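You operate a simulated robot arm through the tools that you are given. There is no shell and no other tool.

Carry out the task below with a simulated robot arm. There is one attempt and no reset: what you move stays moved.

TASK
Set the controls near the top of the bench. At the end: the silver nut on the wheel with the yellow ring is turned to tight; the silver nut on the wheel with the blue ring is turned to tight; the gold nut on the wheel with the yellow ring is turned to tight; the gold nut on the wheel with the blue ring is turned to tight; whatever was shut is shut again. Leave all else as you found it, and nothing knocked over.

The check looks at the end state, three seconds after you hand in, the way a careful person would. Anything else that was tipped, shoved, dropped, spilled or broken makes it a failure.

THE ROBOT
A 7-joint arm with a two-finger gripper, fixed in place. Base frame: the origin is at the foot of the arm, x ahead of it, y to its left, z up; the work surface is at about z = 0.02. Units: m, rad, N and s.
With the tool pointing down near the work surface it reaches from about 0.22 to 0.56 m from the base axis. Its first joint turns from -2.897 to 2.897 rad. Payload 1.2 kg.
The tool frame sits at the grasp point between the pads (the TCP): z along the fingers, y along the line on which they close. The tips reach 0.022 m beyond it. The gripper opens to 0.092 m. The gripper's body begins 0.065 m behind the TCP.
Orientation is told as [roll, pitch, yaw] about the base's x, y, z axes, in that order, counted from this pose: with the fingers straight down and closing along the base's y, the tool's x points along the base's -x, its y along +y and its z along -z.

THE INTERFACE
- The arm moves only by the tool apply_moves. Its argument "increments" is a list of rows, each a list of 2 entries, a list of its own where there are three numbers: the shift along the tool's x, y, z in units of 25 mm (1.0 is 25 mm), then the turn, a rotation vector about the tool's x, y, z in units of 8 degrees (1.0 is 8 degrees). In form: [[[x, y, z], [wx, wy, wz]], ...]. A call has 1 to 20 rows; each row shifts and turns the commanded pose from where the row before left it, along the tool's axes as they then stand. "gripper" is the opening, from 0 (shut) to 1 (fully open), set as the call begins (left out, the last holds). A call with a number of a shift or a turn outside -1 to 1 is refused whole. Each row takes 0.2 s and may step no farther than 0.05 m and 0.15 rad from the row before; otherwise, or with a gripper value out of range, the whole call is refused. Where a pose cannot be reached the arm comes as near as it can. A force on the tool above 40 N (or 10 N above the force at the start of the call, whichever is more), or a blocked arm, ends the call early, and 0.2 s more pass. The fingers move at their own pace and stop on an object; they squeeze with about 23 N. The grip force told is the motor's: it shows also when the fingers shut on nothing. Time passes only in rows, and 0.2 s behind the last, so rows that do not move let the fingers close. It gives the time, the measured TCP pose, the force on the tool (base axes), the opening and the grip force at its end, in the units of the frame above (readings bear some noise), with the torque about the TCP (base axes, N m) and any sound that the robot's microphone picked up, and new pictures: "views" is both (left out), scene, wrist or none.
- Cameras (640 x 400 px; columns grow to the right, rows downward): "scene" is fixed at [0.3997, -0.6506, 0.5568]; the picture's right is [0.67, 0.74, 0.00], its down [0.42, -0.38, -0.82] and it looks along [-0.61, 0.55, -0.57] (base axes); focal length 333 px, centre (320, 200). "wrist" rides on the gripper at [0.071, 0.019, -0.102] in the tool frame; the picture's right is [-0.26, 0.97, 0.00], its down [-0.75, -0.20, -0.62] and it looks along [-0.60, -0.16, 0.78] (tool axes); focal length 280 px, centre (320, 200). There is no depth. A picture from a camera that has moved, and an enlarged one, comes with that camera's place and axes in the base frame and with its lens.
- enlarge(camera, box): a new picture of the part [left, top, right, bottom] of that camera's present view, enlarged. No time passes.
- sign_off(): hands the job in; it is judged then, once.

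Nothing tells you positions but the pictures and the camera data. Unless the task says otherwise, let go and move clear before handing in.

The tools are called by a JSON object that holds its "op" and its "data". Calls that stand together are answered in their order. apply_moves: Moves the arm, as the interface text tells. Its arguments: {"type":"object","properties":{"increments":{"type":"array","items":{"type":"array"}},"gripper":{"type":"number"},"views":{"type":"string","enum":["both","scene","wrist","none"]}},"required":["increments"]} The other tools are called the same way: enlarge (camera, box) takes an enlarged picture of a part of a camera's view; sign_off () hands the job in.

At the start:

```text
clock: 0.0
tcp_pos: [0.1249, -0.4101, 0.2824]
tool_rot: [0.0, 0.0, -0.001]
ft_force: [-0.7, -0.4, 0.2]
wrist_torque: [0.01, -0.03, 0.04]
gripper_width: 0.0922
finger_force: 0.1
```

scene: 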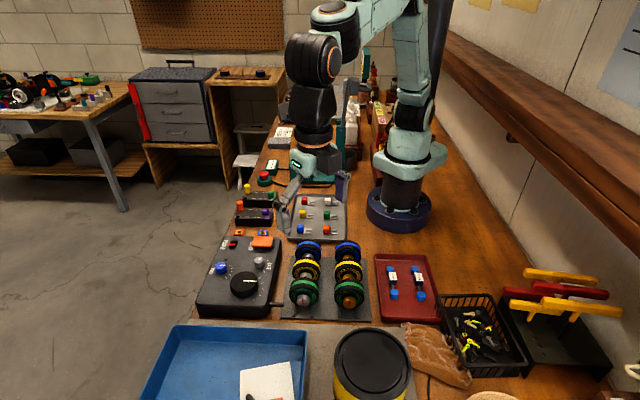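
wrist: 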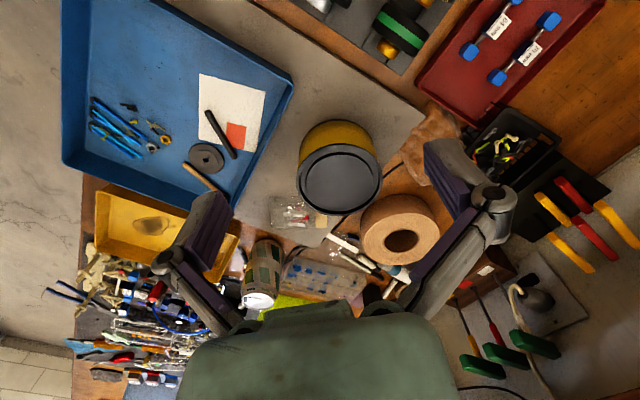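

I see a bench with several objects: a plate with two rods of coloured wheels (blue, yellow, green), a grey control box, a panel and a red tray. I'll look closer before moving.

{"op": "enlarge", "data": {"camera": "scene", "box": [270, 225, 390, 325]}}

{"op": "enlarge", "data": {"camera": "scene", "box": [190, 160, 390, 325]}}

{"op": "enlarge", "data": {"camera": "scene", "box": [220, 90, 420, 245]}}

{"op": "enlarge", "data": {"camera": "wrist", "box": [300, 0, 640, 200]}}

```text
4.00 times, centred on (330, 275) of scene
camera zoom: at [0.3997, -0.6506, 0.5568], right [0.67, 0.74, 0.0], down [0.42, -0.38, -0.82], along [-0.61, 0.55, -0.57], focal length 1330 px, centre (280, -100)
```

zoom: 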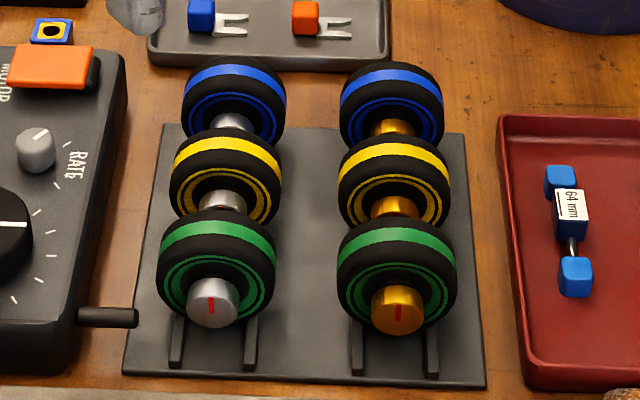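

```text
2.42 times, centred on (290, 242) of scene
camera zoom: at [0.3997, -0.6506, 0.5568], right [0.67, 0.74, 0.0], down [0.42, -0.38, -0.82], along [-0.61, 0.55, -0.57], focal length 806 px, centre (393, 97)
```

zoom: 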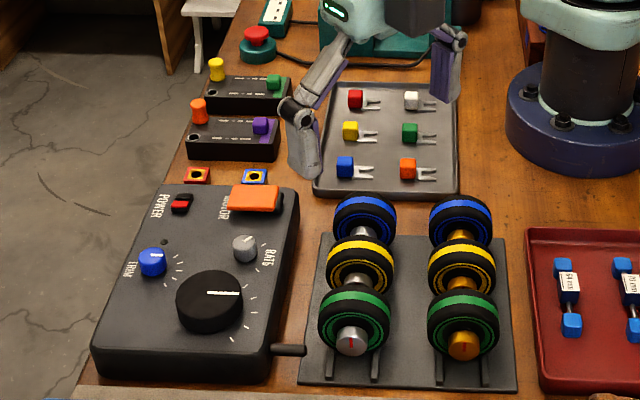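

```text
2.58 times, centred on (320, 168) of scene
camera zoom: at [0.3997, -0.6506, 0.5568], right [0.67, 0.74, 0.0], down [0.42, -0.38, -0.82], along [-0.61, 0.55, -0.57], focal length 858 px, centre (320, 284)
```

zoom: 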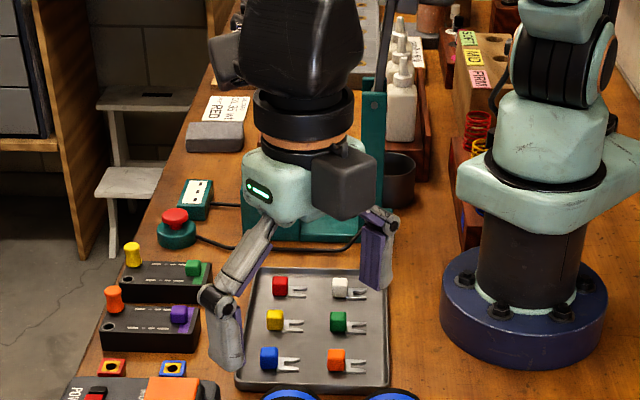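

```text
1.88 times, centred on (470, 100) of wrist
camera zoom: at [0.0531, -0.3919, 0.3845], right [0.26, 0.97, 0.0], down [0.75, -0.2, 0.62], along [0.6, -0.16, -0.78], focal length 528 px, centre (38, 388)
```

zoom: 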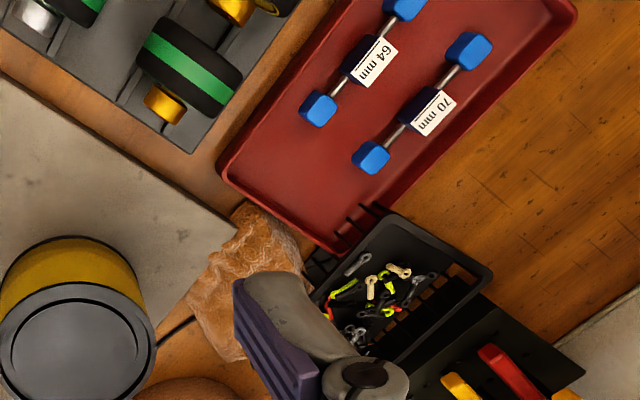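

Two rods (one with silver nuts, one with gold) carry blue, yellow and green wheels at about (0.05, -0.36). I'll zoom in harder on the nuts to read their marks.

{"op": "enlarge", "data": {"camera": "scene", "box": [305, 255, 335, 275]}}

{"op": "enlarge", "data": {"camera": "scene", "box": [285, 235, 335, 270]}}

{"op": "enlarge", "data": {"camera": "scene", "box": [325, 235, 375, 270]}}

{"op": "enlarge", "data": {"camera": "scene", "box": [285, 265, 335, 320]}}

{"op": "enlarge", "data": {"camera": "scene", "box": [325, 265, 375, 320]}}

```text
16.00 times, centred on (320, 265) of scene
camera zoom: at [0.3997, -0.6506, 0.5568], right [0.67, 0.74, 0.0], down [0.42, -0.38, -0.82], along [-0.61, 0.55, -0.57], focal length 5322 px, centre (320, -840)
```

zoom: 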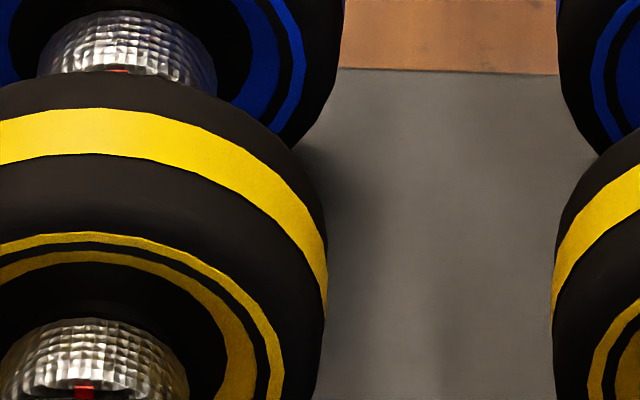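

```text
11.43 times, centred on (310, 252) of scene
camera zoom: at [0.3997, -0.6506, 0.5568], right [0.67, 0.74, 0.0], down [0.42, -0.38, -0.82], along [-0.61, 0.55, -0.57], focal length 3801 px, centre (434, -400)
```

zoom: 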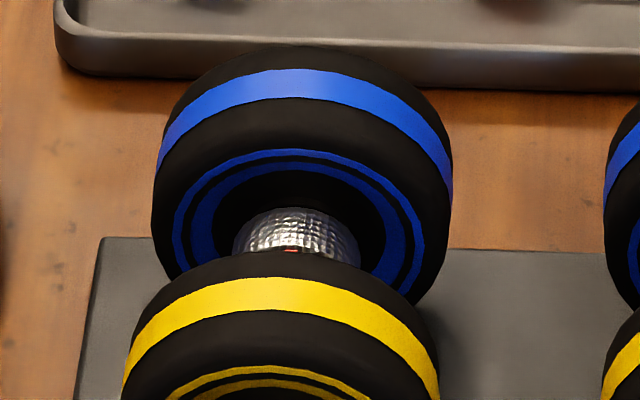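

```text
11.43 times, centred on (350, 252) of scene
camera zoom: at [0.3997, -0.6506, 0.5568], right [0.67, 0.74, 0.0], down [0.42, -0.38, -0.82], along [-0.61, 0.55, -0.57], focal length 3801 px, centre (-23, -400)
```

zoom: 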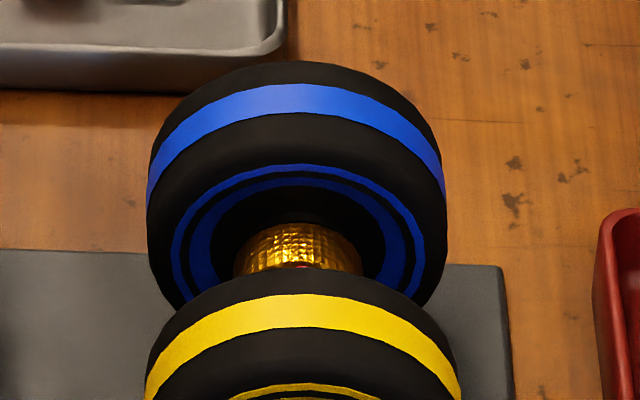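

```text
7.27 times, centred on (310, 292) of scene
camera zoom: at [0.3997, -0.6506, 0.5568], right [0.67, 0.74, 0.0], down [0.42, -0.38, -0.82], along [-0.61, 0.55, -0.57], focal length 2419 px, centre (393, -473)
```

zoom: 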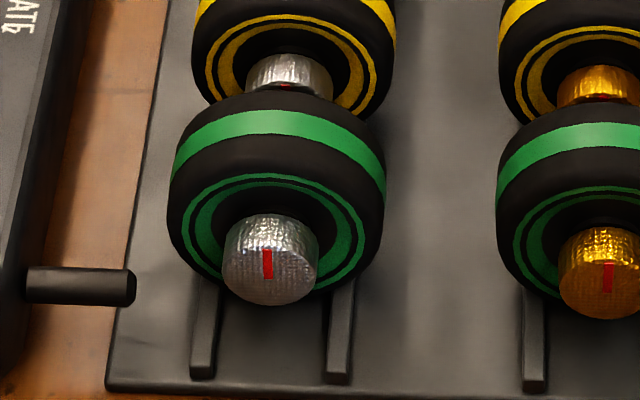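

```text
7.27 times, centred on (350, 292) of scene
camera zoom: at [0.3997, -0.6506, 0.5568], right [0.67, 0.74, 0.0], down [0.42, -0.38, -0.82], along [-0.61, 0.55, -0.57], focal length 2419 px, centre (102, -473)
```

zoom: 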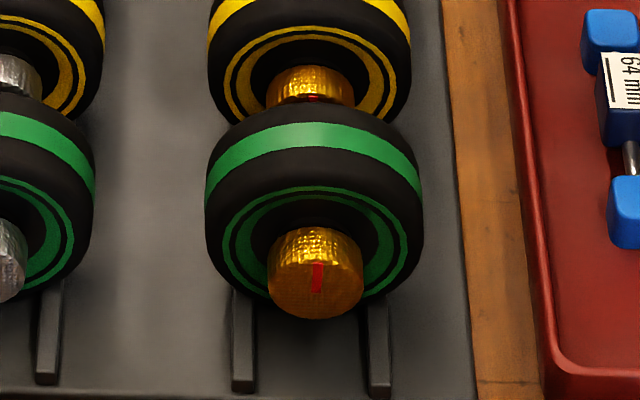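

All six nuts have their red marks upright at present, and the wheels sit in two rows on rails. I'll yaw the tool so the wrist camera looks at the nut faces from the front.

{"op": "apply_moves", "data": {"increments": [[[0, 0, 0], [0, 0, -1]], [[0, 0, 0], [0, 0, -1]], [[0, 0, 0], [0, 0, -1]], [[0, 0, 0], [0, 0, -1]], [[0, 0, 0], [0, 0, -1]], [[0, 0, 0], [0, 0, -1]], [[0, 0, 0], [0, 0, -1]], [[0, 0, 0], [0, 0, -1]]], "views": "both"}}

```text
clock: 1.8
tcp_pos: [0.1237, -0.41, 0.2828]
tool_rot: [0.001, 0.001, 1.12]
ft_force: [0.0, 0.5, 0.4]
wrist_torque: [-0.01, 0.01, 0.01]
gripper_width: 0.0918
finger_force: 0.1
camera wrist: at [0.0756, -0.4666, 0.3847], right [-0.75, 0.66, 0.0], down [0.51, 0.59, 0.62], along [0.41, 0.47, -0.78], focal length 280 px, centre (320, 200)
```

scene: 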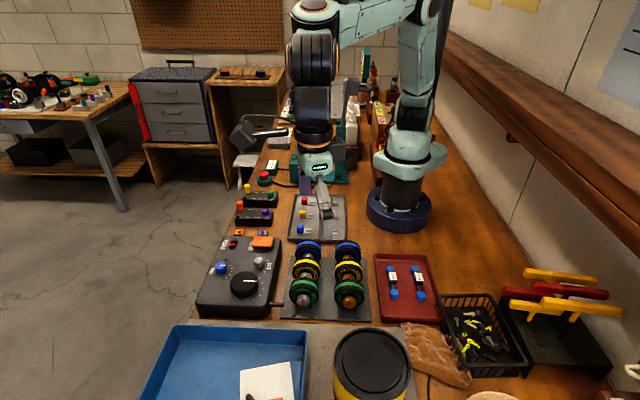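
wrist: 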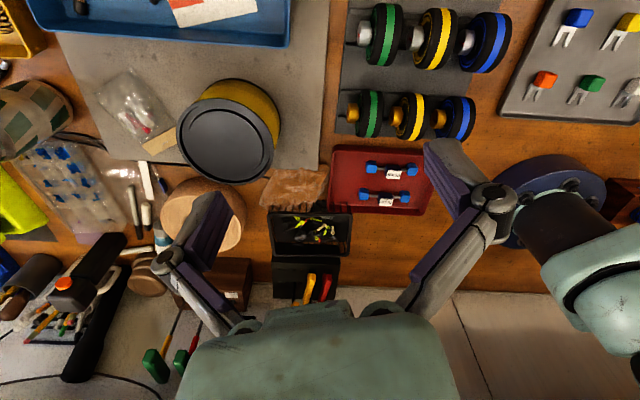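

The wrist camera now shows both rows of wheels at the top right. Yaw works well so far, so I'll continue it.

{"op": "apply_moves", "data": {"increments": [[[0, 0, 0], [0, 0, -1]], [[0, 0, 0], [0, 0, -1]], [[0, 0, 0], [0, 0, -1]], [[0, 0, 0], [0, 0, -1]], [[0, 0, 0], [0, 0, -1]], [[0, 0, 0], [0, 0, -1]], [[0, 0, 0], [0, 0, -1]], [[0, 0, 0], [0, 0, -1]], [[0, 0, 0], [0, 0, -0.875]]], "views": "both"}}

```text
clock: 3.8
tcp_pos: [0.1256, -0.4099, 0.2821]
tool_rot: [0.0, -0.001, 2.361]
ft_force: [-0.3, 0.1, 0.7]
wrist_torque: [-0.01, -0.01, 0.01]
gripper_width: 0.092
finger_force: 0.1
camera wrist: at [0.1611, -0.4746, 0.3844], right [-0.87, -0.5, 0.0], down [-0.39, 0.68, 0.62], along [-0.31, 0.54, -0.78], focal length 280 px, centre (320, 200)
```

scene: 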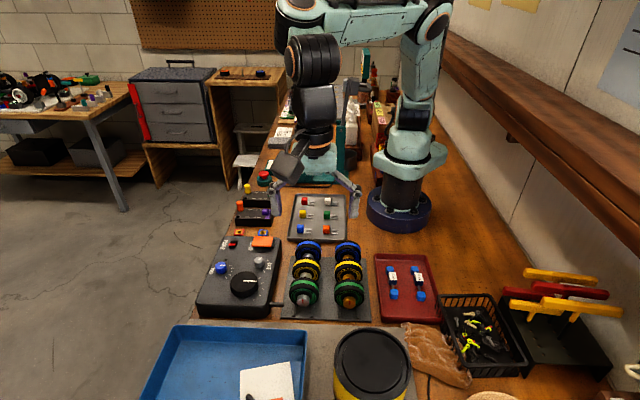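
wrist: 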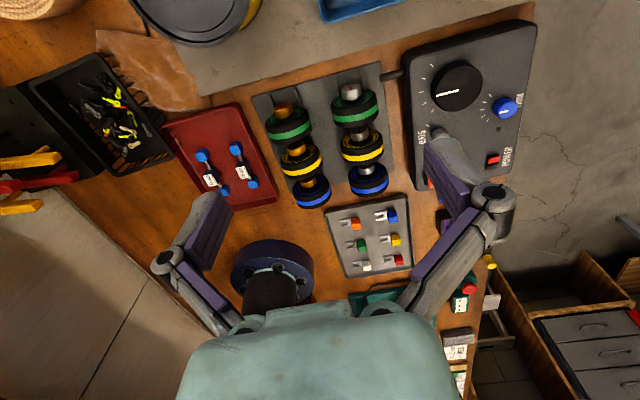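

At yaw about 135° the wrist camera faces the nuts, with the image upside down relative to the scene. I'll enlarge the wheels.

{"op": "enlarge", "data": {"camera": "wrist", "box": [250, 60, 410, 215]}}

{"op": "enlarge", "data": {"camera": "wrist", "box": [320, 75, 400, 205]}}

{"op": "enlarge", "data": {"camera": "wrist", "box": [255, 90, 335, 215]}}

```text
2.58 times, centred on (330, 138) of wrist
camera zoom: at [0.1611, -0.4746, 0.3844], right [-0.87, -0.5, 0.0], down [-0.39, 0.68, 0.62], along [-0.31, 0.54, -0.78], focal length 724 px, centre (294, 361)
```

zoom: 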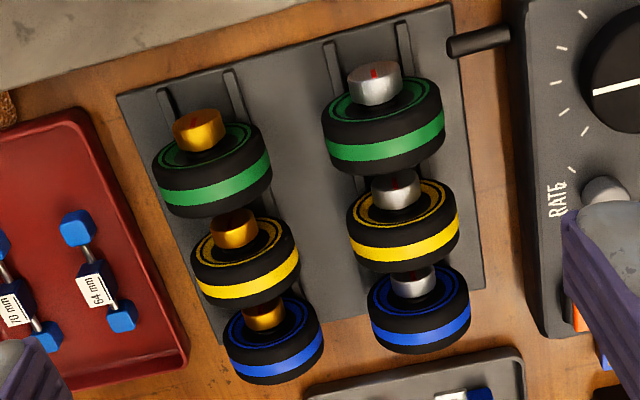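

```text
3.08 times, centred on (360, 140) of wrist
camera zoom: at [0.1611, -0.4746, 0.3844], right [-0.87, -0.5, 0.0], down [-0.39, 0.68, 0.62], along [-0.31, 0.54, -0.78], focal length 863 px, centre (197, 385)
```

zoom: 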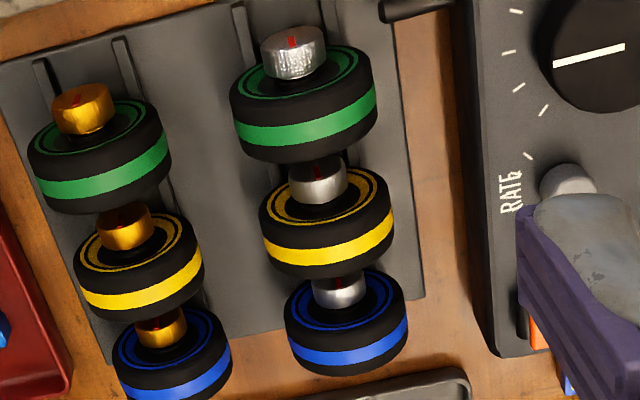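

```text
3.20 times, centred on (295, 152) of wrist
camera zoom: at [0.1611, -0.4746, 0.3844], right [-0.87, -0.5, 0.0], down [-0.39, 0.68, 0.62], along [-0.31, 0.54, -0.78], focal length 897 px, centre (400, 352)
```

zoom: 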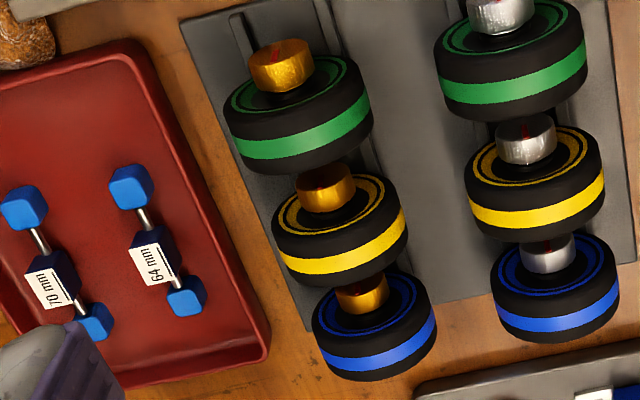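

The rows run along (0.7, -0.7) with about 53 mm pitch, and the silver and gold rows are about 85 mm apart. Silver-yellow is near (0.038, -0.365). I'll move above it to see it closer.

{"op": "apply_moves", "data": {"increments": [[[-0.78, 0.242, 0.656], [0, 0, 0]], [[-0.78, 0.242, 0.656], [0, 0, 0]], [[-0.78, 0.242, 0.656], [0, 0, 0]], [[-0.78, 0.242, 0.656], [0, 0, 0]], [[-0.78, 0.242, 0.656], [0, 0, 0]]], "views": "both"}}

{"op": "enlarge", "data": {"camera": "wrist", "box": [200, 0, 440, 200]}}

```text
clock: 5.0
tcp_pos: [0.0755, -0.3844, 0.2395]
tool_rot: [0.0, -0.001, 2.358]
ft_force: [0.7, 0.0, 0.3]
wrist_torque: [-0.03, 0.01, 0.0]
gripper_width: 0.092
finger_force: 0.1
out of reach, approached as far as the arm can: row 3, 4, 5
camera wrist: at [0.1131, -0.4497, 0.3408], right [-0.87, -0.5, 0.0], down [-0.39, 0.68, 0.63], along [-0.31, 0.54, -0.78], focal length 280 px, centre (320, 200)
```

scene: 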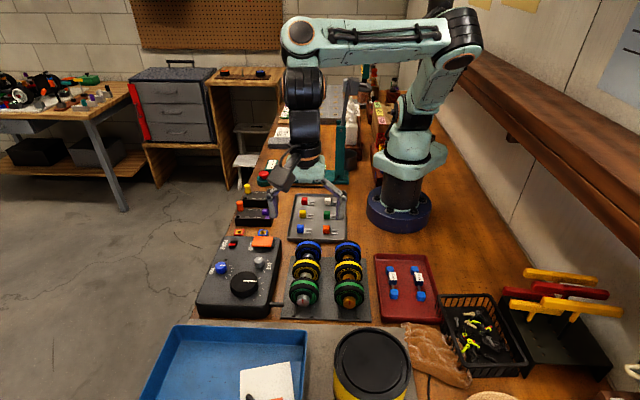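
wrist: 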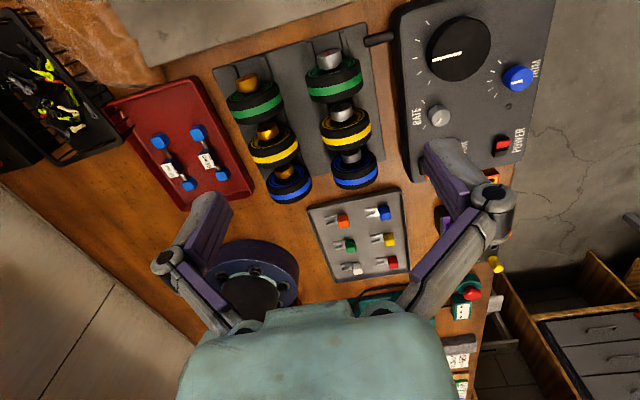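

```text
2.00 times, centred on (320, 100) of wrist
camera zoom: at [0.1131, -0.4497, 0.3408], right [-0.87, -0.5, 0.0], down [-0.39, 0.68, 0.63], along [-0.31, 0.54, -0.78], focal length 561 px, centre (320, 400)
```

zoom: 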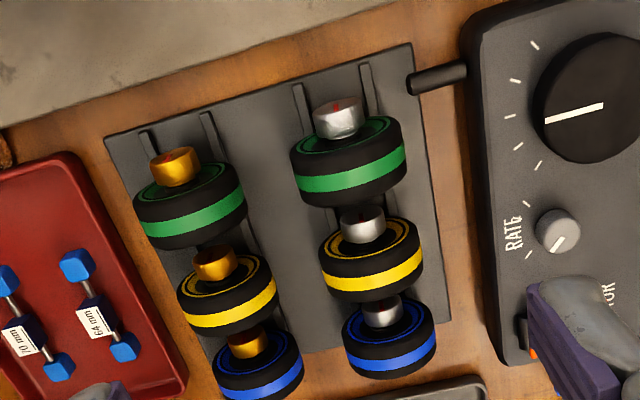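

The arm stopped short at (0.0755, -0.3844), and I suspect a wrist yaw limit. I'll test by easing the yaw back a little to see how the commanded pose behaves.

{"op": "apply_moves", "data": {"increments": [[[0, 0, 0], [0, 0, 1]], [[0, 0, 0], [0, 0, 1]], [[0, 0, 0], [0, 0, 0]]], "views": "wrist"}}

```text
clock: 5.8
tcp_pos: [0.0761, -0.3843, 0.2398]
tool_rot: [-0.001, -0.001, 2.075]
ft_force: [-0.9, 0.1, -1.1]
wrist_torque: [0.01, 0.01, 0.03]
gripper_width: 0.0921
finger_force: 0.0
camera wrist: at [0.0937, -0.4573, 0.3411], right [-0.97, -0.24, 0.0], down [-0.19, 0.76, 0.63], along [-0.15, 0.61, -0.78], focal length 280 px, centre (320, 200)
```

wrist: 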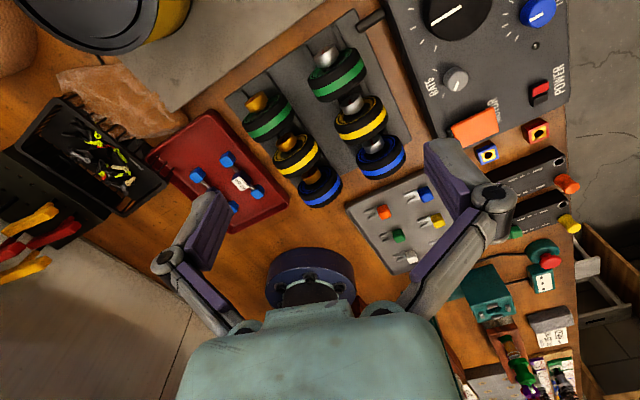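

The commanded pose resets to where the arm actually is, which helps. I'll try the remaining move at this yaw of 119°.

{"op": "apply_moves", "data": {"increments": [[[-0.7, 0.48, 0.8], [0, 0, 0]], [[-0.7, 0.48, 0.8], [0, 0, 0]], [[0, 0, 0], [0, 0, 0]]], "views": "wrist"}}

```text
clock: 6.6
tcp_pos: [0.0376, -0.3665, 0.1998]
tool_rot: [0.001, -0.001, 2.075]
ft_force: [0.7, 0.2, 0.7]
wrist_torque: [-0.01, 0.0, 0.0]
gripper_width: 0.0919
finger_force: 0.0
camera wrist: at [0.0558, -0.4383, 0.3014], right [-0.97, -0.24, 0.0], down [-0.19, 0.76, 0.62], along [-0.15, 0.61, -0.78], focal length 280 px, centre (320, 200)
```

wrist: 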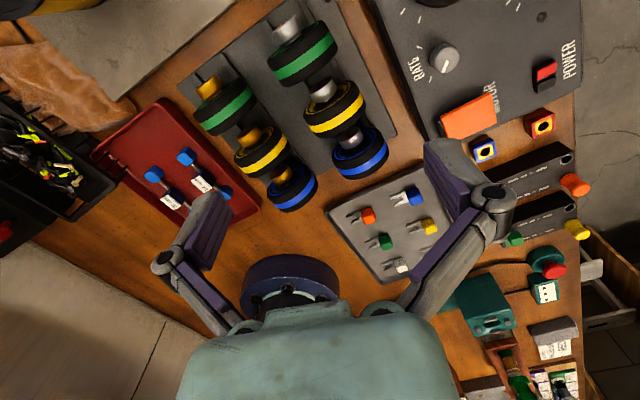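

The arm reached (0.0376, -0.3665, 0.1998) at yaw 119°. I'll enlarge from here to measure the nuts and the gaps between wheels.

{"op": "enlarge", "data": {"camera": "wrist", "box": [240, 0, 420, 190]}}

{"op": "enlarge", "data": {"camera": "wrist", "box": [170, 60, 350, 220]}}

{"op": "enlarge", "data": {"camera": "scene", "box": [270, 225, 390, 325]}}

```text
2.11 times, centred on (330, 95) of wrist
camera zoom: at [0.0558, -0.4383, 0.3014], right [-0.97, -0.24, 0.0], down [-0.19, 0.76, 0.62], along [-0.15, 0.61, -0.78], focal length 590 px, centre (299, 421)
```

zoom: 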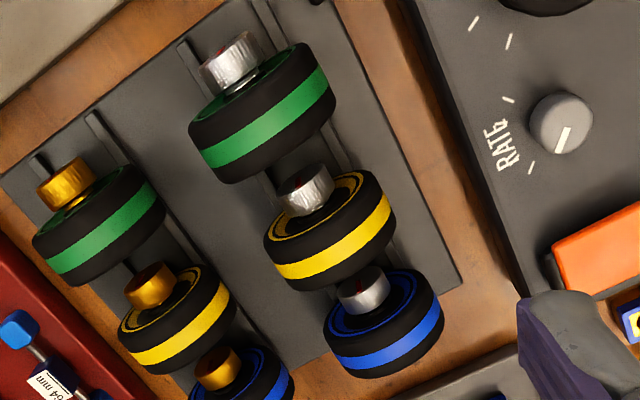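

```text
2.50 times, centred on (260, 140) of wrist
camera zoom: at [0.0558, -0.4383, 0.3014], right [-0.97, -0.24, 0.0], down [-0.19, 0.76, 0.62], along [-0.15, 0.61, -0.78], focal length 701 px, centre (470, 350)
```

zoom: 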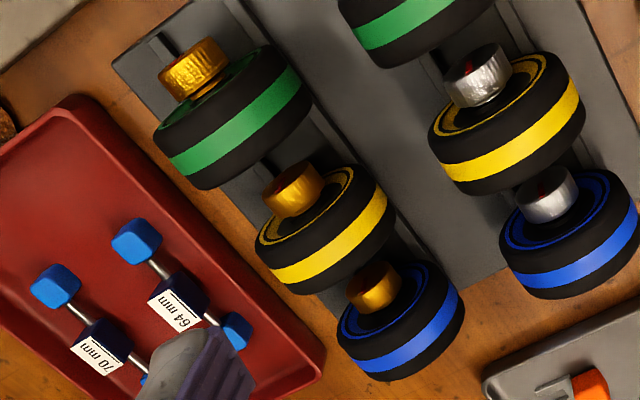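

```text
4.00 times, centred on (330, 275) of scene
camera zoom: at [0.3997, -0.6506, 0.5568], right [0.67, 0.74, 0.0], down [0.42, -0.38, -0.82], along [-0.61, 0.55, -0.57], focal length 1330 px, centre (280, -100)
```

zoom: 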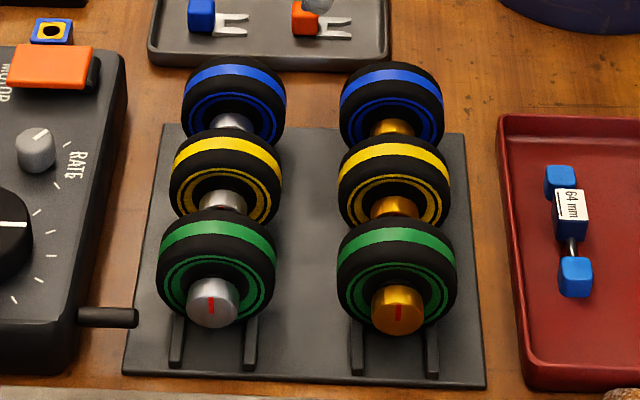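

Silver-yellow nut is at about (0.033, -0.363, 0.05). I'll check how far the yaw can go at this spot before choosing which way round to grip.

{"op": "apply_moves", "data": {"increments": [[[0, 0, 0], [0, 0, -1]], [[0, 0, 0], [0, 0, -0.5]], [[0, 0, 0], [0, 0, -0.25]], [[0, 0, 0], [0, 0, -0.25]], [[0, 0, 0], [0, 0, 0]]], "views": "wrist"}}

```text
clock: 7.8
tcp_pos: [0.0681, -0.3791, 0.2271]
tool_rot: [0.0, -0.001, 2.286]
ft_force: [-0.6, -0.9, 0.5]
wrist_torque: [-0.03, 0.02, 0.01]
gripper_width: 0.0922
finger_force: 0.1
out of reach, approached as far as the arm can: row 1, 2, 4
camera wrist: at [0.0993, -0.4469, 0.329], right [-0.9, -0.44, 0.0], down [-0.34, 0.7, 0.63], along [-0.27, 0.56, -0.78], focal length 280 px, centre (320, 200)
```

wrist: 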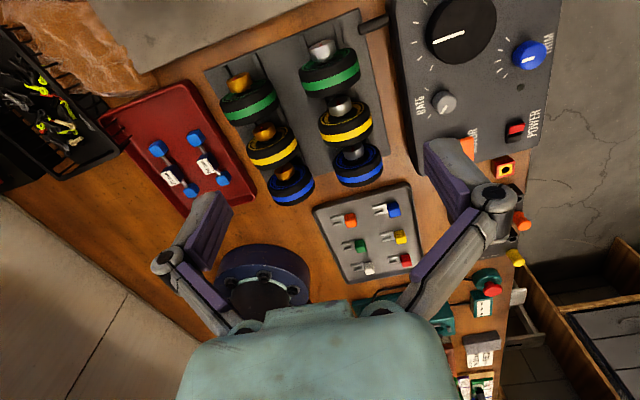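

There is a yaw limit here, so I'll grip from the other side with yaw -45°. First I'll use this front view to inspect the nut faces for marks.

{"op": "enlarge", "data": {"camera": "wrist", "box": [295, 35, 385, 95]}}

{"op": "enlarge", "data": {"camera": "wrist", "box": [305, 85, 395, 190]}}

{"op": "enlarge", "data": {"camera": "wrist", "box": [215, 60, 325, 210]}}

```text
6.67 times, centred on (340, 65) of wrist
camera zoom: at [0.0993, -0.4469, 0.329], right [-0.9, -0.44, 0.0], down [-0.34, 0.7, 0.63], along [-0.27, 0.56, -0.78], focal length 1869 px, centre (187, 1100)
```

zoom: 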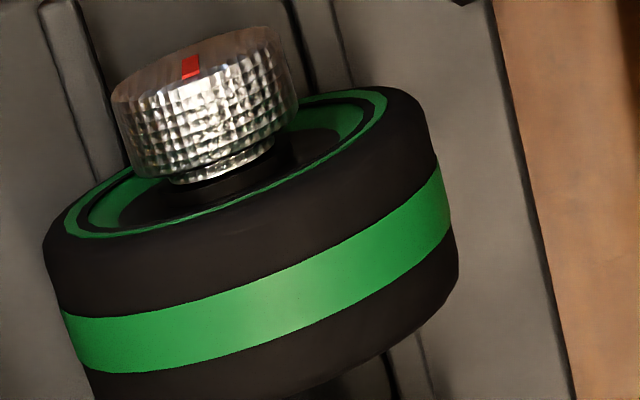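

```text
3.81 times, centred on (350, 138) of wrist
camera zoom: at [0.0993, -0.4469, 0.329], right [-0.9, -0.44, 0.0], down [-0.34, 0.7, 0.63], along [-0.27, 0.56, -0.78], focal length 1068 px, centre (206, 438)
```

zoom: 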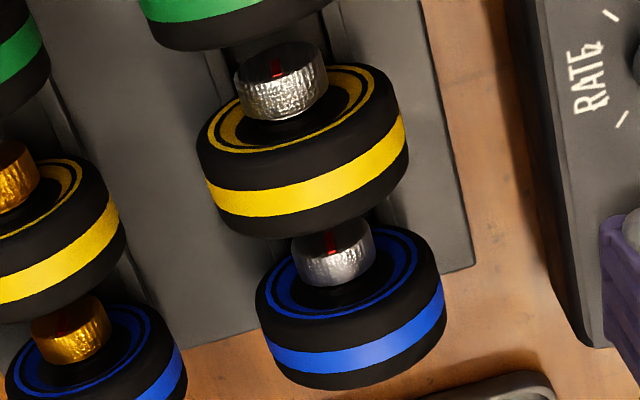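

```text
2.67 times, centred on (270, 135) of wrist
camera zoom: at [0.0993, -0.4469, 0.329], right [-0.9, -0.44, 0.0], down [-0.34, 0.7, 0.63], along [-0.27, 0.56, -0.78], focal length 748 px, centre (453, 373)
```

zoom: 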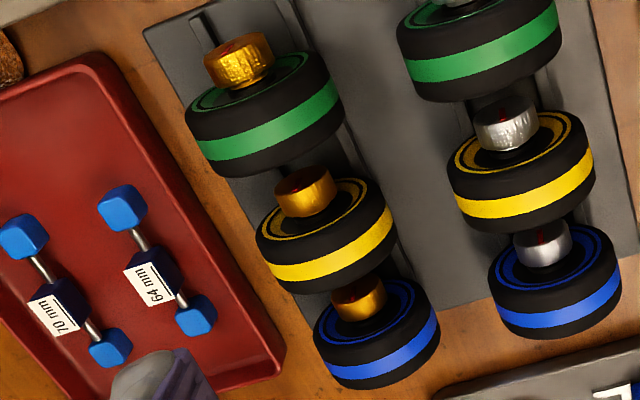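

All six marks point up, and each nut is a knurled cylinder about 25 mm across and 13 mm long, standing off its wheel. Now I'll turn the tool around to yaw -45°.

{"op": "apply_moves", "data": {"increments": [[[0, 0, 0], [0, 0, 1]], [[0, 0, 0], [0, 0, 1]], [[0, 0, 0], [0, 0, 1]], [[0, 0, 0], [0, 0, 1]], [[0, 0, 0], [0, 0, 1]], [[0, 0, 0], [0, 0, 1]], [[0, 0, 0], [0, 0, 1]], [[0, 0, 0], [0, 0, 1]], [[0, 0, 0], [0, 0, 1]], [[0, 0, 0], [0, 0, 1]], [[0, 0, 0], [0, 0, 1]], [[0, 0, 0], [0, 0, 1]], [[0, 0, 0], [0, 0, 1]], [[0, 0, 0], [0, 0, 1]], [[0, 0, 0], [0, 0, 1]], [[0, 0, 0], [0, 0, 1]], [[0, 0, 0], [0, 0, 1]], [[0, 0, 0], [0, 0, 1]], [[0, 0, 0], [0, 0, 1]], [[0, 0, 0], [0, 0, 1]]], "views": "none"}}

{"op": "apply_moves", "data": {"increments": [[[0, 0, 0], [0, 0, 1]], [[0, 0, 0], [0, 0, 1]], [[0, 0, 0], [0, 0, 0]]], "views": "both"}}

```text
clock: 12.0
tcp_pos: [0.068, -0.3803, 0.2266]
tool_rot: [0.002, -0.001, -0.508]
ft_force: [-0.4, 0.3, -0.3]
wrist_torque: [-0.02, -0.03, -0.02]
gripper_width: 0.0921
finger_force: 0.0
```

```text
clock: 12.8
tcp_pos: [0.0672, -0.3788, 0.2271]
tool_rot: [0.0, 0.0, -0.786]
ft_force: [0.1, 0.3, -0.6]
wrist_torque: [0.02, 0.0, 0.02]
gripper_width: 0.092
finger_force: 0.1
camera wrist: at [0.0308, -0.3165, 0.3291], right [0.87, 0.5, 0.0], down [0.39, -0.68, 0.63], along [0.31, -0.54, -0.78], focal length 280 px, centre (320, 200)
```

scene: 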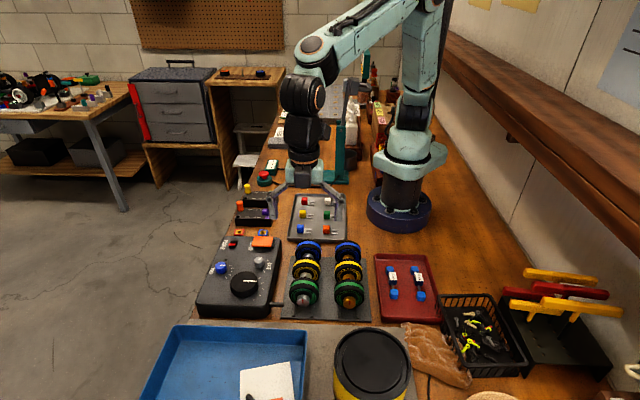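
wrist: 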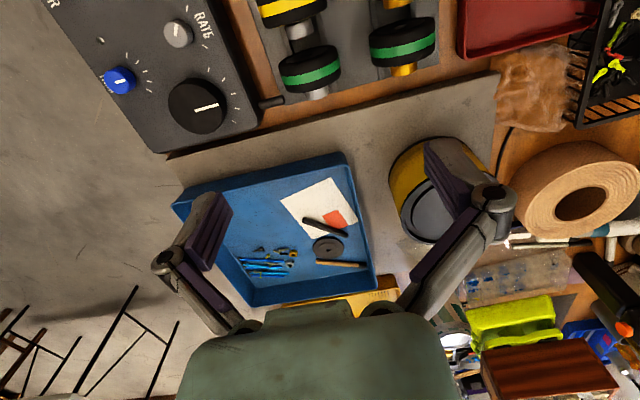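

The tool is at yaw -45° with the camera looking from behind the rows. I'll move above the silver-yellow nut at about z = 0.16.

{"op": "apply_moves", "data": {"increments": [[[0.47, -0.17, 0.89], [0, 0, 0]], [[0.47, -0.17, 0.89], [0, 0, 0]], [[0.47, -0.17, 0.89], [0, 0, 0]], [[0, 0, 0], [0, 0, 0]]], "gripper": 0.55, "views": "both"}}

{"op": "enlarge", "data": {"camera": "wrist", "box": [240, 0, 480, 170]}}

{"op": "enlarge", "data": {"camera": "scene", "box": [250, 170, 390, 325]}}

```text
clock: 13.8
tcp_pos: [0.0347, -0.3613, 0.1599]
tool_rot: [0.0, 0.001, -0.785]
ft_force: [-0.5, -0.3, -0.3]
wrist_torque: [0.0, 0.01, 0.01]
gripper_width: 0.0506
finger_force: 0.1
camera wrist: at [-0.0034, -0.3001, 0.2624], right [0.87, 0.5, 0.0], down [0.39, -0.68, 0.63], along [0.31, -0.54, -0.78], focal length 280 px, centre (320, 200)
```

scene: 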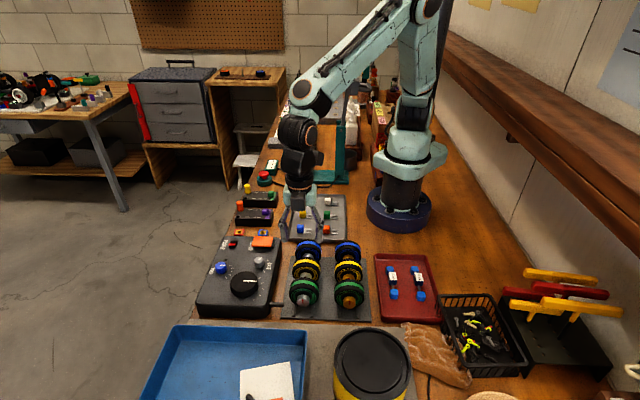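
wrist: 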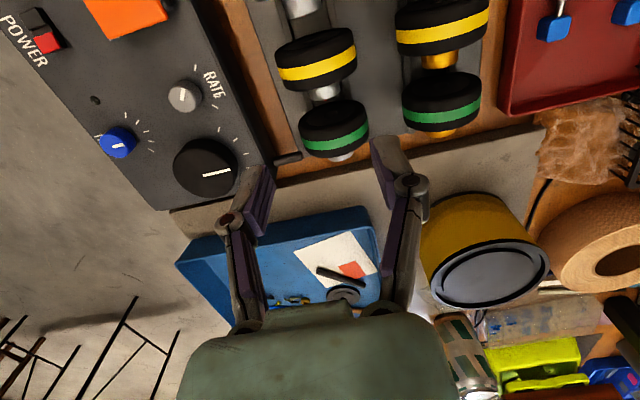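

```text
2.35 times, centred on (360, 85) of wrist
camera zoom: at [-0.0034, -0.3001, 0.2624], right [0.87, 0.5, 0.0], down [0.39, -0.68, 0.63], along [0.31, -0.54, -0.78], focal length 660 px, centre (226, 471)
```

zoom: 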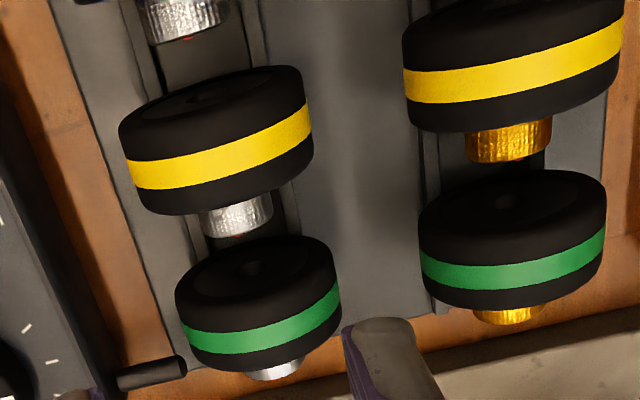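

```text
2.58 times, centred on (320, 248) of scene
camera zoom: at [0.3997, -0.6506, 0.5568], right [0.67, 0.74, 0.0], down [0.42, -0.38, -0.82], along [-0.61, 0.55, -0.57], focal length 858 px, centre (320, 77)
```

zoom: 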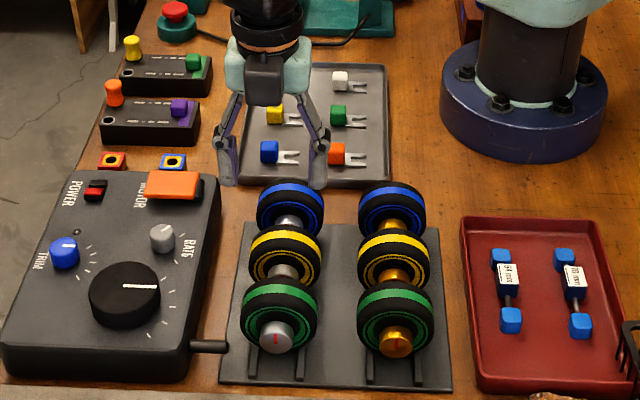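

I'm above the silver-yellow nut, but my height estimates of the nuts disagree (0.035 to 0.052). I'll shift between the two rows with the fingers shut and gently touch the bare plate there to fix its height.

{"op": "apply_moves", "data": {"increments": [[[0, 0.85, 0], [0, 0, 0]], [[0, 0.85, 0], [0, 0, 0]], [[0, 0, 0.8], [0, 0, 0]], [[0, 0, 0.8], [0, 0, 0]], [[0, 0, 0], [0, 0, 0]]], "gripper": 0, "views": "both"}}

{"op": "enlarge", "data": {"camera": "scene", "box": [270, 190, 390, 310]}}

```text
clock: 15.0
tcp_pos: [0.0622, -0.3325, 0.122]
tool_rot: [0.0, 0.002, -0.786]
ft_force: [0.4, 0.1, 0.0]
wrist_torque: [0.02, -0.02, -0.03]
gripper_width: 0.0001
finger_force: 23.0
camera wrist: at [0.0257, -0.2705, 0.223], right [0.87, 0.5, 0.0], down [0.39, -0.68, 0.63], along [0.31, -0.54, -0.78], focal length 280 px, centre (320, 200)
```

scene: 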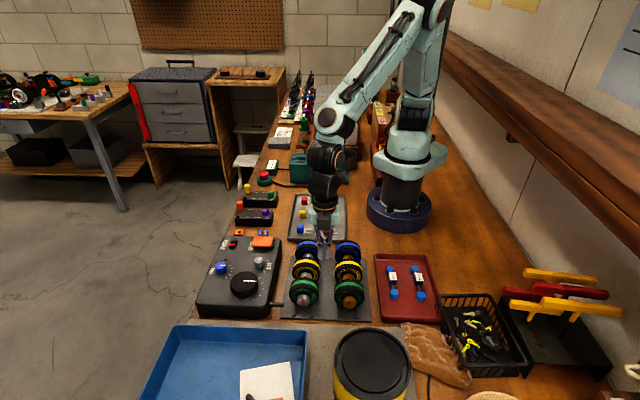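
wrist: 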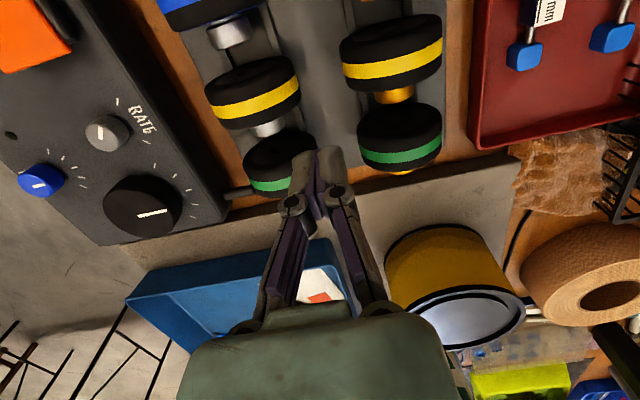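

```text
3.33 times, centred on (330, 250) of scene
camera zoom: at [0.3997, -0.6506, 0.5568], right [0.67, 0.74, 0.0], down [0.42, -0.38, -0.82], along [-0.61, 0.55, -0.57], focal length 1109 px, centre (287, 33)
```

zoom: 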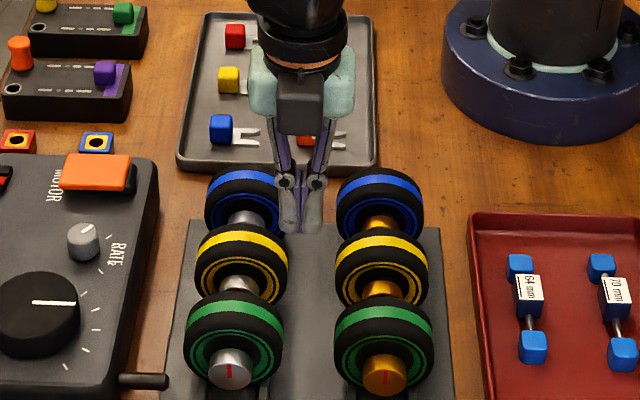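

The fingertips match the camera geometry well, so I'm between the rows at the gap position. I'll descend slowly until light contact with the plate.

{"op": "apply_moves", "data": {"increments": [[[0, 0.06, 0.8], [0, 0, 0]], [[0, 0.06, 0.8], [0, 0, 0]], [[0, 0, 0.6], [0, 0, 0]], [[0, 0, 0], [0, 0, 0]]], "views": "both"}}

{"op": "enlarge", "data": {"camera": "scene", "box": [280, 225, 370, 315]}}

```text
clock: 16.0
tcp_pos: [0.0652, -0.3319, 0.066]
tool_rot: [-0.001, 0.0, -0.786]
ft_force: [-0.2, -0.9, 0.8]
wrist_torque: [-0.03, 0.0, 0.0]
gripper_width: 0.0001
finger_force: 23.1
camera wrist: at [0.0285, -0.2689, 0.1675], right [0.87, 0.5, 0.0], down [0.39, -0.68, 0.63], along [0.31, -0.54, -0.78], focal length 280 px, centre (320, 200)
```

scene: 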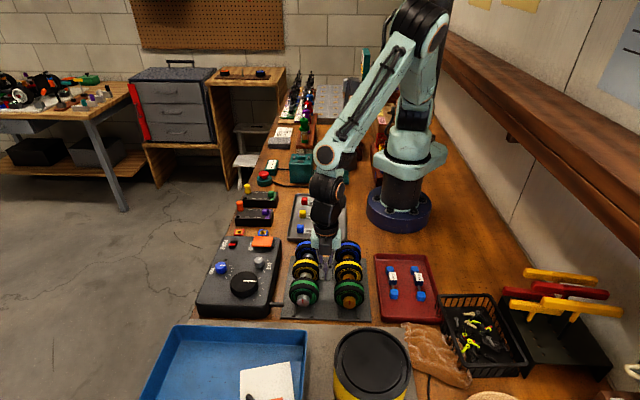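
wrist: 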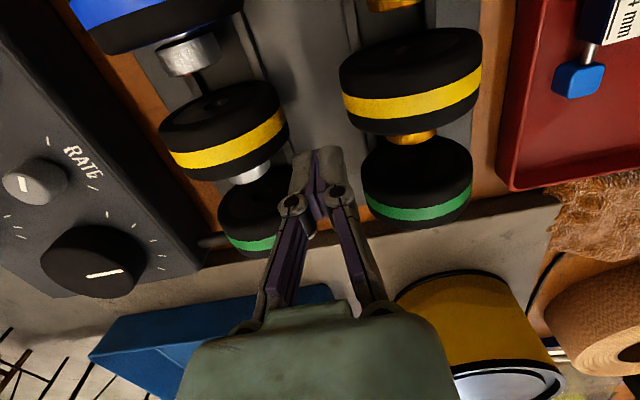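

```text
4.44 times, centred on (325, 270) of scene
camera zoom: at [0.3997, -0.6506, 0.5568], right [0.67, 0.74, 0.0], down [0.42, -0.38, -0.82], along [-0.61, 0.55, -0.57], focal length 1478 px, centre (298, -111)
```

zoom: 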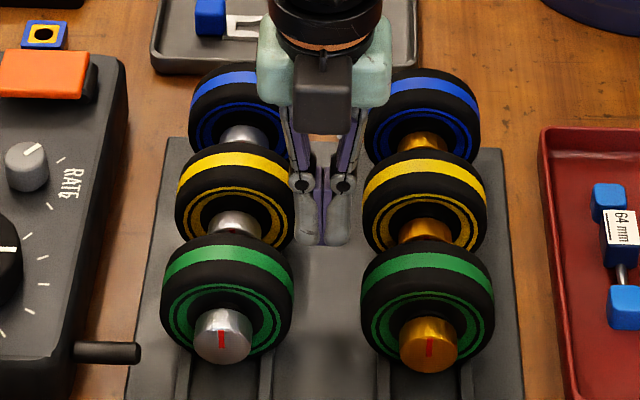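

No contact yet with the tips at z = 0.044. I'll go on in 1.25 mm steps.

{"op": "apply_moves", "data": {"increments": [[[0, 0, 0.05], [0, 0, 0]], [[0, 0, 0.05], [0, 0, 0]], [[0, 0, 0.05], [0, 0, 0]], [[0, 0, 0.05], [0, 0, 0]], [[0, 0, 0.05], [0, 0, 0]], [[0, 0, 0.05], [0, 0, 0]], [[0, 0, 0.05], [0, 0, 0]], [[0, 0, 0.05], [0, 0, 0]], [[0, 0, 0.05], [0, 0, 0]], [[0, 0, 0.05], [0, 0, 0]], [[0, 0, 0.05], [0, 0, 0]], [[0, 0, 0.05], [0, 0, 0]]], "views": "none"}}

```text
clock: 18.6
tcp_pos: [0.0655, -0.3319, 0.051]
tool_rot: [0.0, -0.002, -0.786]
ft_force: [0.3, 0.1, -0.7]
wrist_torque: [0.0, 0.0, 0.0]
gripper_width: 0.0
finger_force: 22.9
```

{"op": "apply_moves", "data": {"increments": [[[0, 0, 0.04], [0, 0, 0]], [[0, 0, 0.04], [0, 0, 0]], [[0, 0, 0.04], [0, 0, 0]], [[0, 0, 0.04], [0, 0, 0]], [[0, 0, 0.04], [0, 0, 0]], [[0, 0, 0.04], [0, 0, 0]], [[0, 0, 0.04], [0, 0, 0]]], "views": "none"}}

```text
clock: 20.2
tcp_pos: [0.0656, -0.3313, 0.0443]
tool_rot: [0.0, 0.002, -0.786]
ft_force: [0.4, 0.1, -0.2]
wrist_torque: [-0.02, -0.02, 0.02]
gripper_width: 0.0002
finger_force: 23.2
```

The tips are at about z = 0.022 with still no contact, so the plate is lower than I assumed. I'll continue gently.

{"op": "apply_moves", "data": {"increments": [[[0, 0, 0.04], [0, 0, 0]], [[0, 0, 0.04], [0, 0, 0]], [[0, 0, 0.04], [0, 0, 0]], [[0, 0, 0.04], [0, 0, 0]], [[0, 0, 0.04], [0, 0, 0]]], "views": "both"}}

{"op": "enlarge", "data": {"camera": "scene", "box": [280, 225, 370, 315]}}

```text
clock: 21.4
tcp_pos: [0.0651, -0.3319, 0.0383]
tool_rot: [-0.001, 0.0, -0.786]
ft_force: [0.2, 0.8, 0.1]
wrist_torque: [0.03, 0.01, 0.01]
gripper_width: 0.0001
finger_force: 23.6
camera wrist: at [0.0288, -0.2685, 0.1411], right [0.87, 0.5, 0.0], down [0.39, -0.68, 0.63], along [0.31, -0.54, -0.78], focal length 280 px, centre (320, 200)
```

scene: 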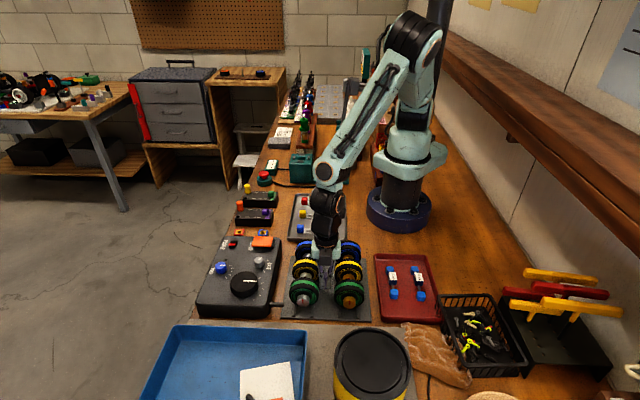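
wrist: 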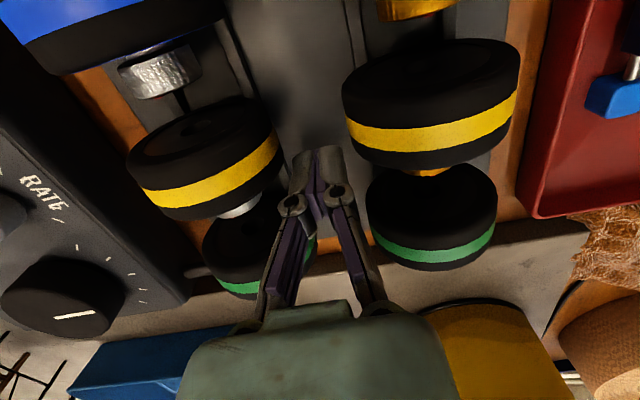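

```text
4.44 times, centred on (325, 270) of scene
camera zoom: at [0.3997, -0.6506, 0.5568], right [0.67, 0.74, 0.0], down [0.42, -0.38, -0.82], along [-0.61, 0.55, -0.57], focal length 1478 px, centre (298, -111)
```

zoom: 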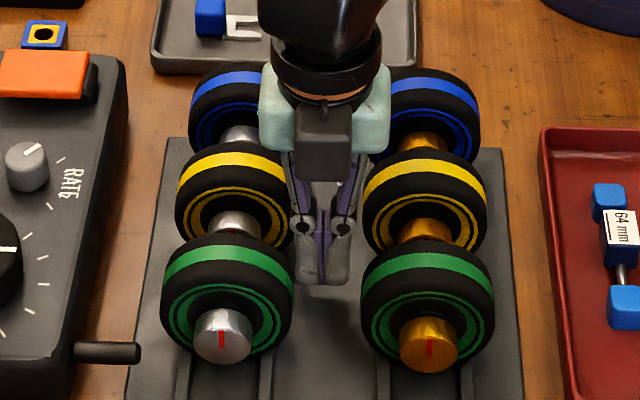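

The tips are at z = 0.016 and the picture still shows a gap to the plate. I'll keep going slowly.

{"op": "apply_moves", "data": {"increments": [[[0, 0, 0.04], [0, 0, 0]], [[0, 0, 0.04], [0, 0, 0]], [[0, 0, 0.04], [0, 0, 0]], [[0, 0, 0.04], [0, 0, 0]], [[0, 0, 0.04], [0, 0, 0]], [[0, 0, 0.04], [0, 0, 0]], [[0, 0, 0.04], [0, 0, 0]]], "views": "none"}}

```text
clock: 23.0
tcp_pos: [0.0657, -0.3316, 0.0326]
tool_rot: [0.001, -0.001, -0.785]
ft_force: [-0.4, 0.1, 0.6]
wrist_torque: [0.01, 0.01, -0.04]
gripper_width: 0.0003
finger_force: 22.8
```

{"op": "apply_moves", "data": {"increments": [[[0, 0, 0.04], [0, 0, 0]], [[0, 0, 0.04], [0, 0, 0]], [[0, 0, 0.04], [0, 0, 0]], [[0, 0, 0.04], [0, 0, 0]]], "views": "none"}}

```text
clock: 24.0
tcp_pos: [0.0651, -0.3308, 0.0287]
tool_rot: [-0.001, -0.001, -0.786]
ft_force: [-0.1, 0.1, 0.7]
wrist_torque: [0.04, 0.01, 0.01]
gripper_width: 0.0003
finger_force: 22.9
```

{"op": "apply_moves", "data": {"increments": [[[0, 0, 0.04], [0, 0, 0]], [[0, 0, 0.04], [0, 0, 0]], [[0, 0, 0.04], [0, 0, 0]], [[0, 0, 0.04], [0, 0, 0]]], "views": "both"}}

{"op": "enlarge", "data": {"camera": "scene", "box": [280, 225, 370, 315]}}

```text
clock: 25.0
tcp_pos: [0.065, -0.3318, 0.0257]
tool_rot: [-0.002, 0.001, -0.787]
ft_force: [0.8, 1.7, 10.0]
wrist_torque: [0.06, 0.02, -0.02]
gripper_width: 0.0061
finger_force: 22.5
stopped in row 4: the force on the tool passed its limit at 45 N (the readings are from after the stop); the commanded pose is now the measured one
camera wrist: at [0.0287, -0.2687, 0.1279], right [0.87, 0.5, 0.0], down [0.39, -0.68, 0.63], along [0.31, -0.54, -0.78], focal length 280 px, centre (320, 200)
```

scene: 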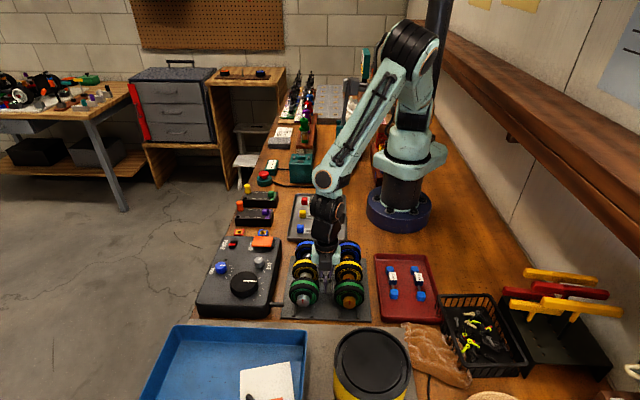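
wrist: 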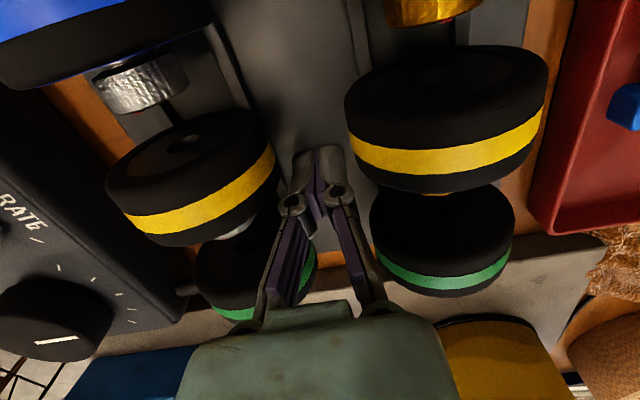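

```text
4.44 times, centred on (325, 270) of scene
camera zoom: at [0.3997, -0.6506, 0.5568], right [0.67, 0.74, 0.0], down [0.42, -0.38, -0.82], along [-0.61, 0.55, -0.57], focal length 1478 px, centre (298, -111)
```

zoom: 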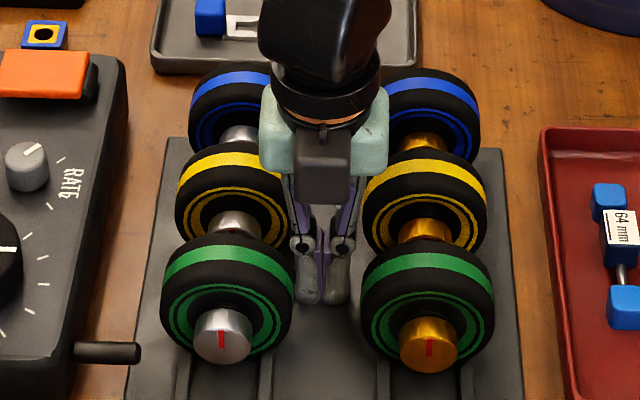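

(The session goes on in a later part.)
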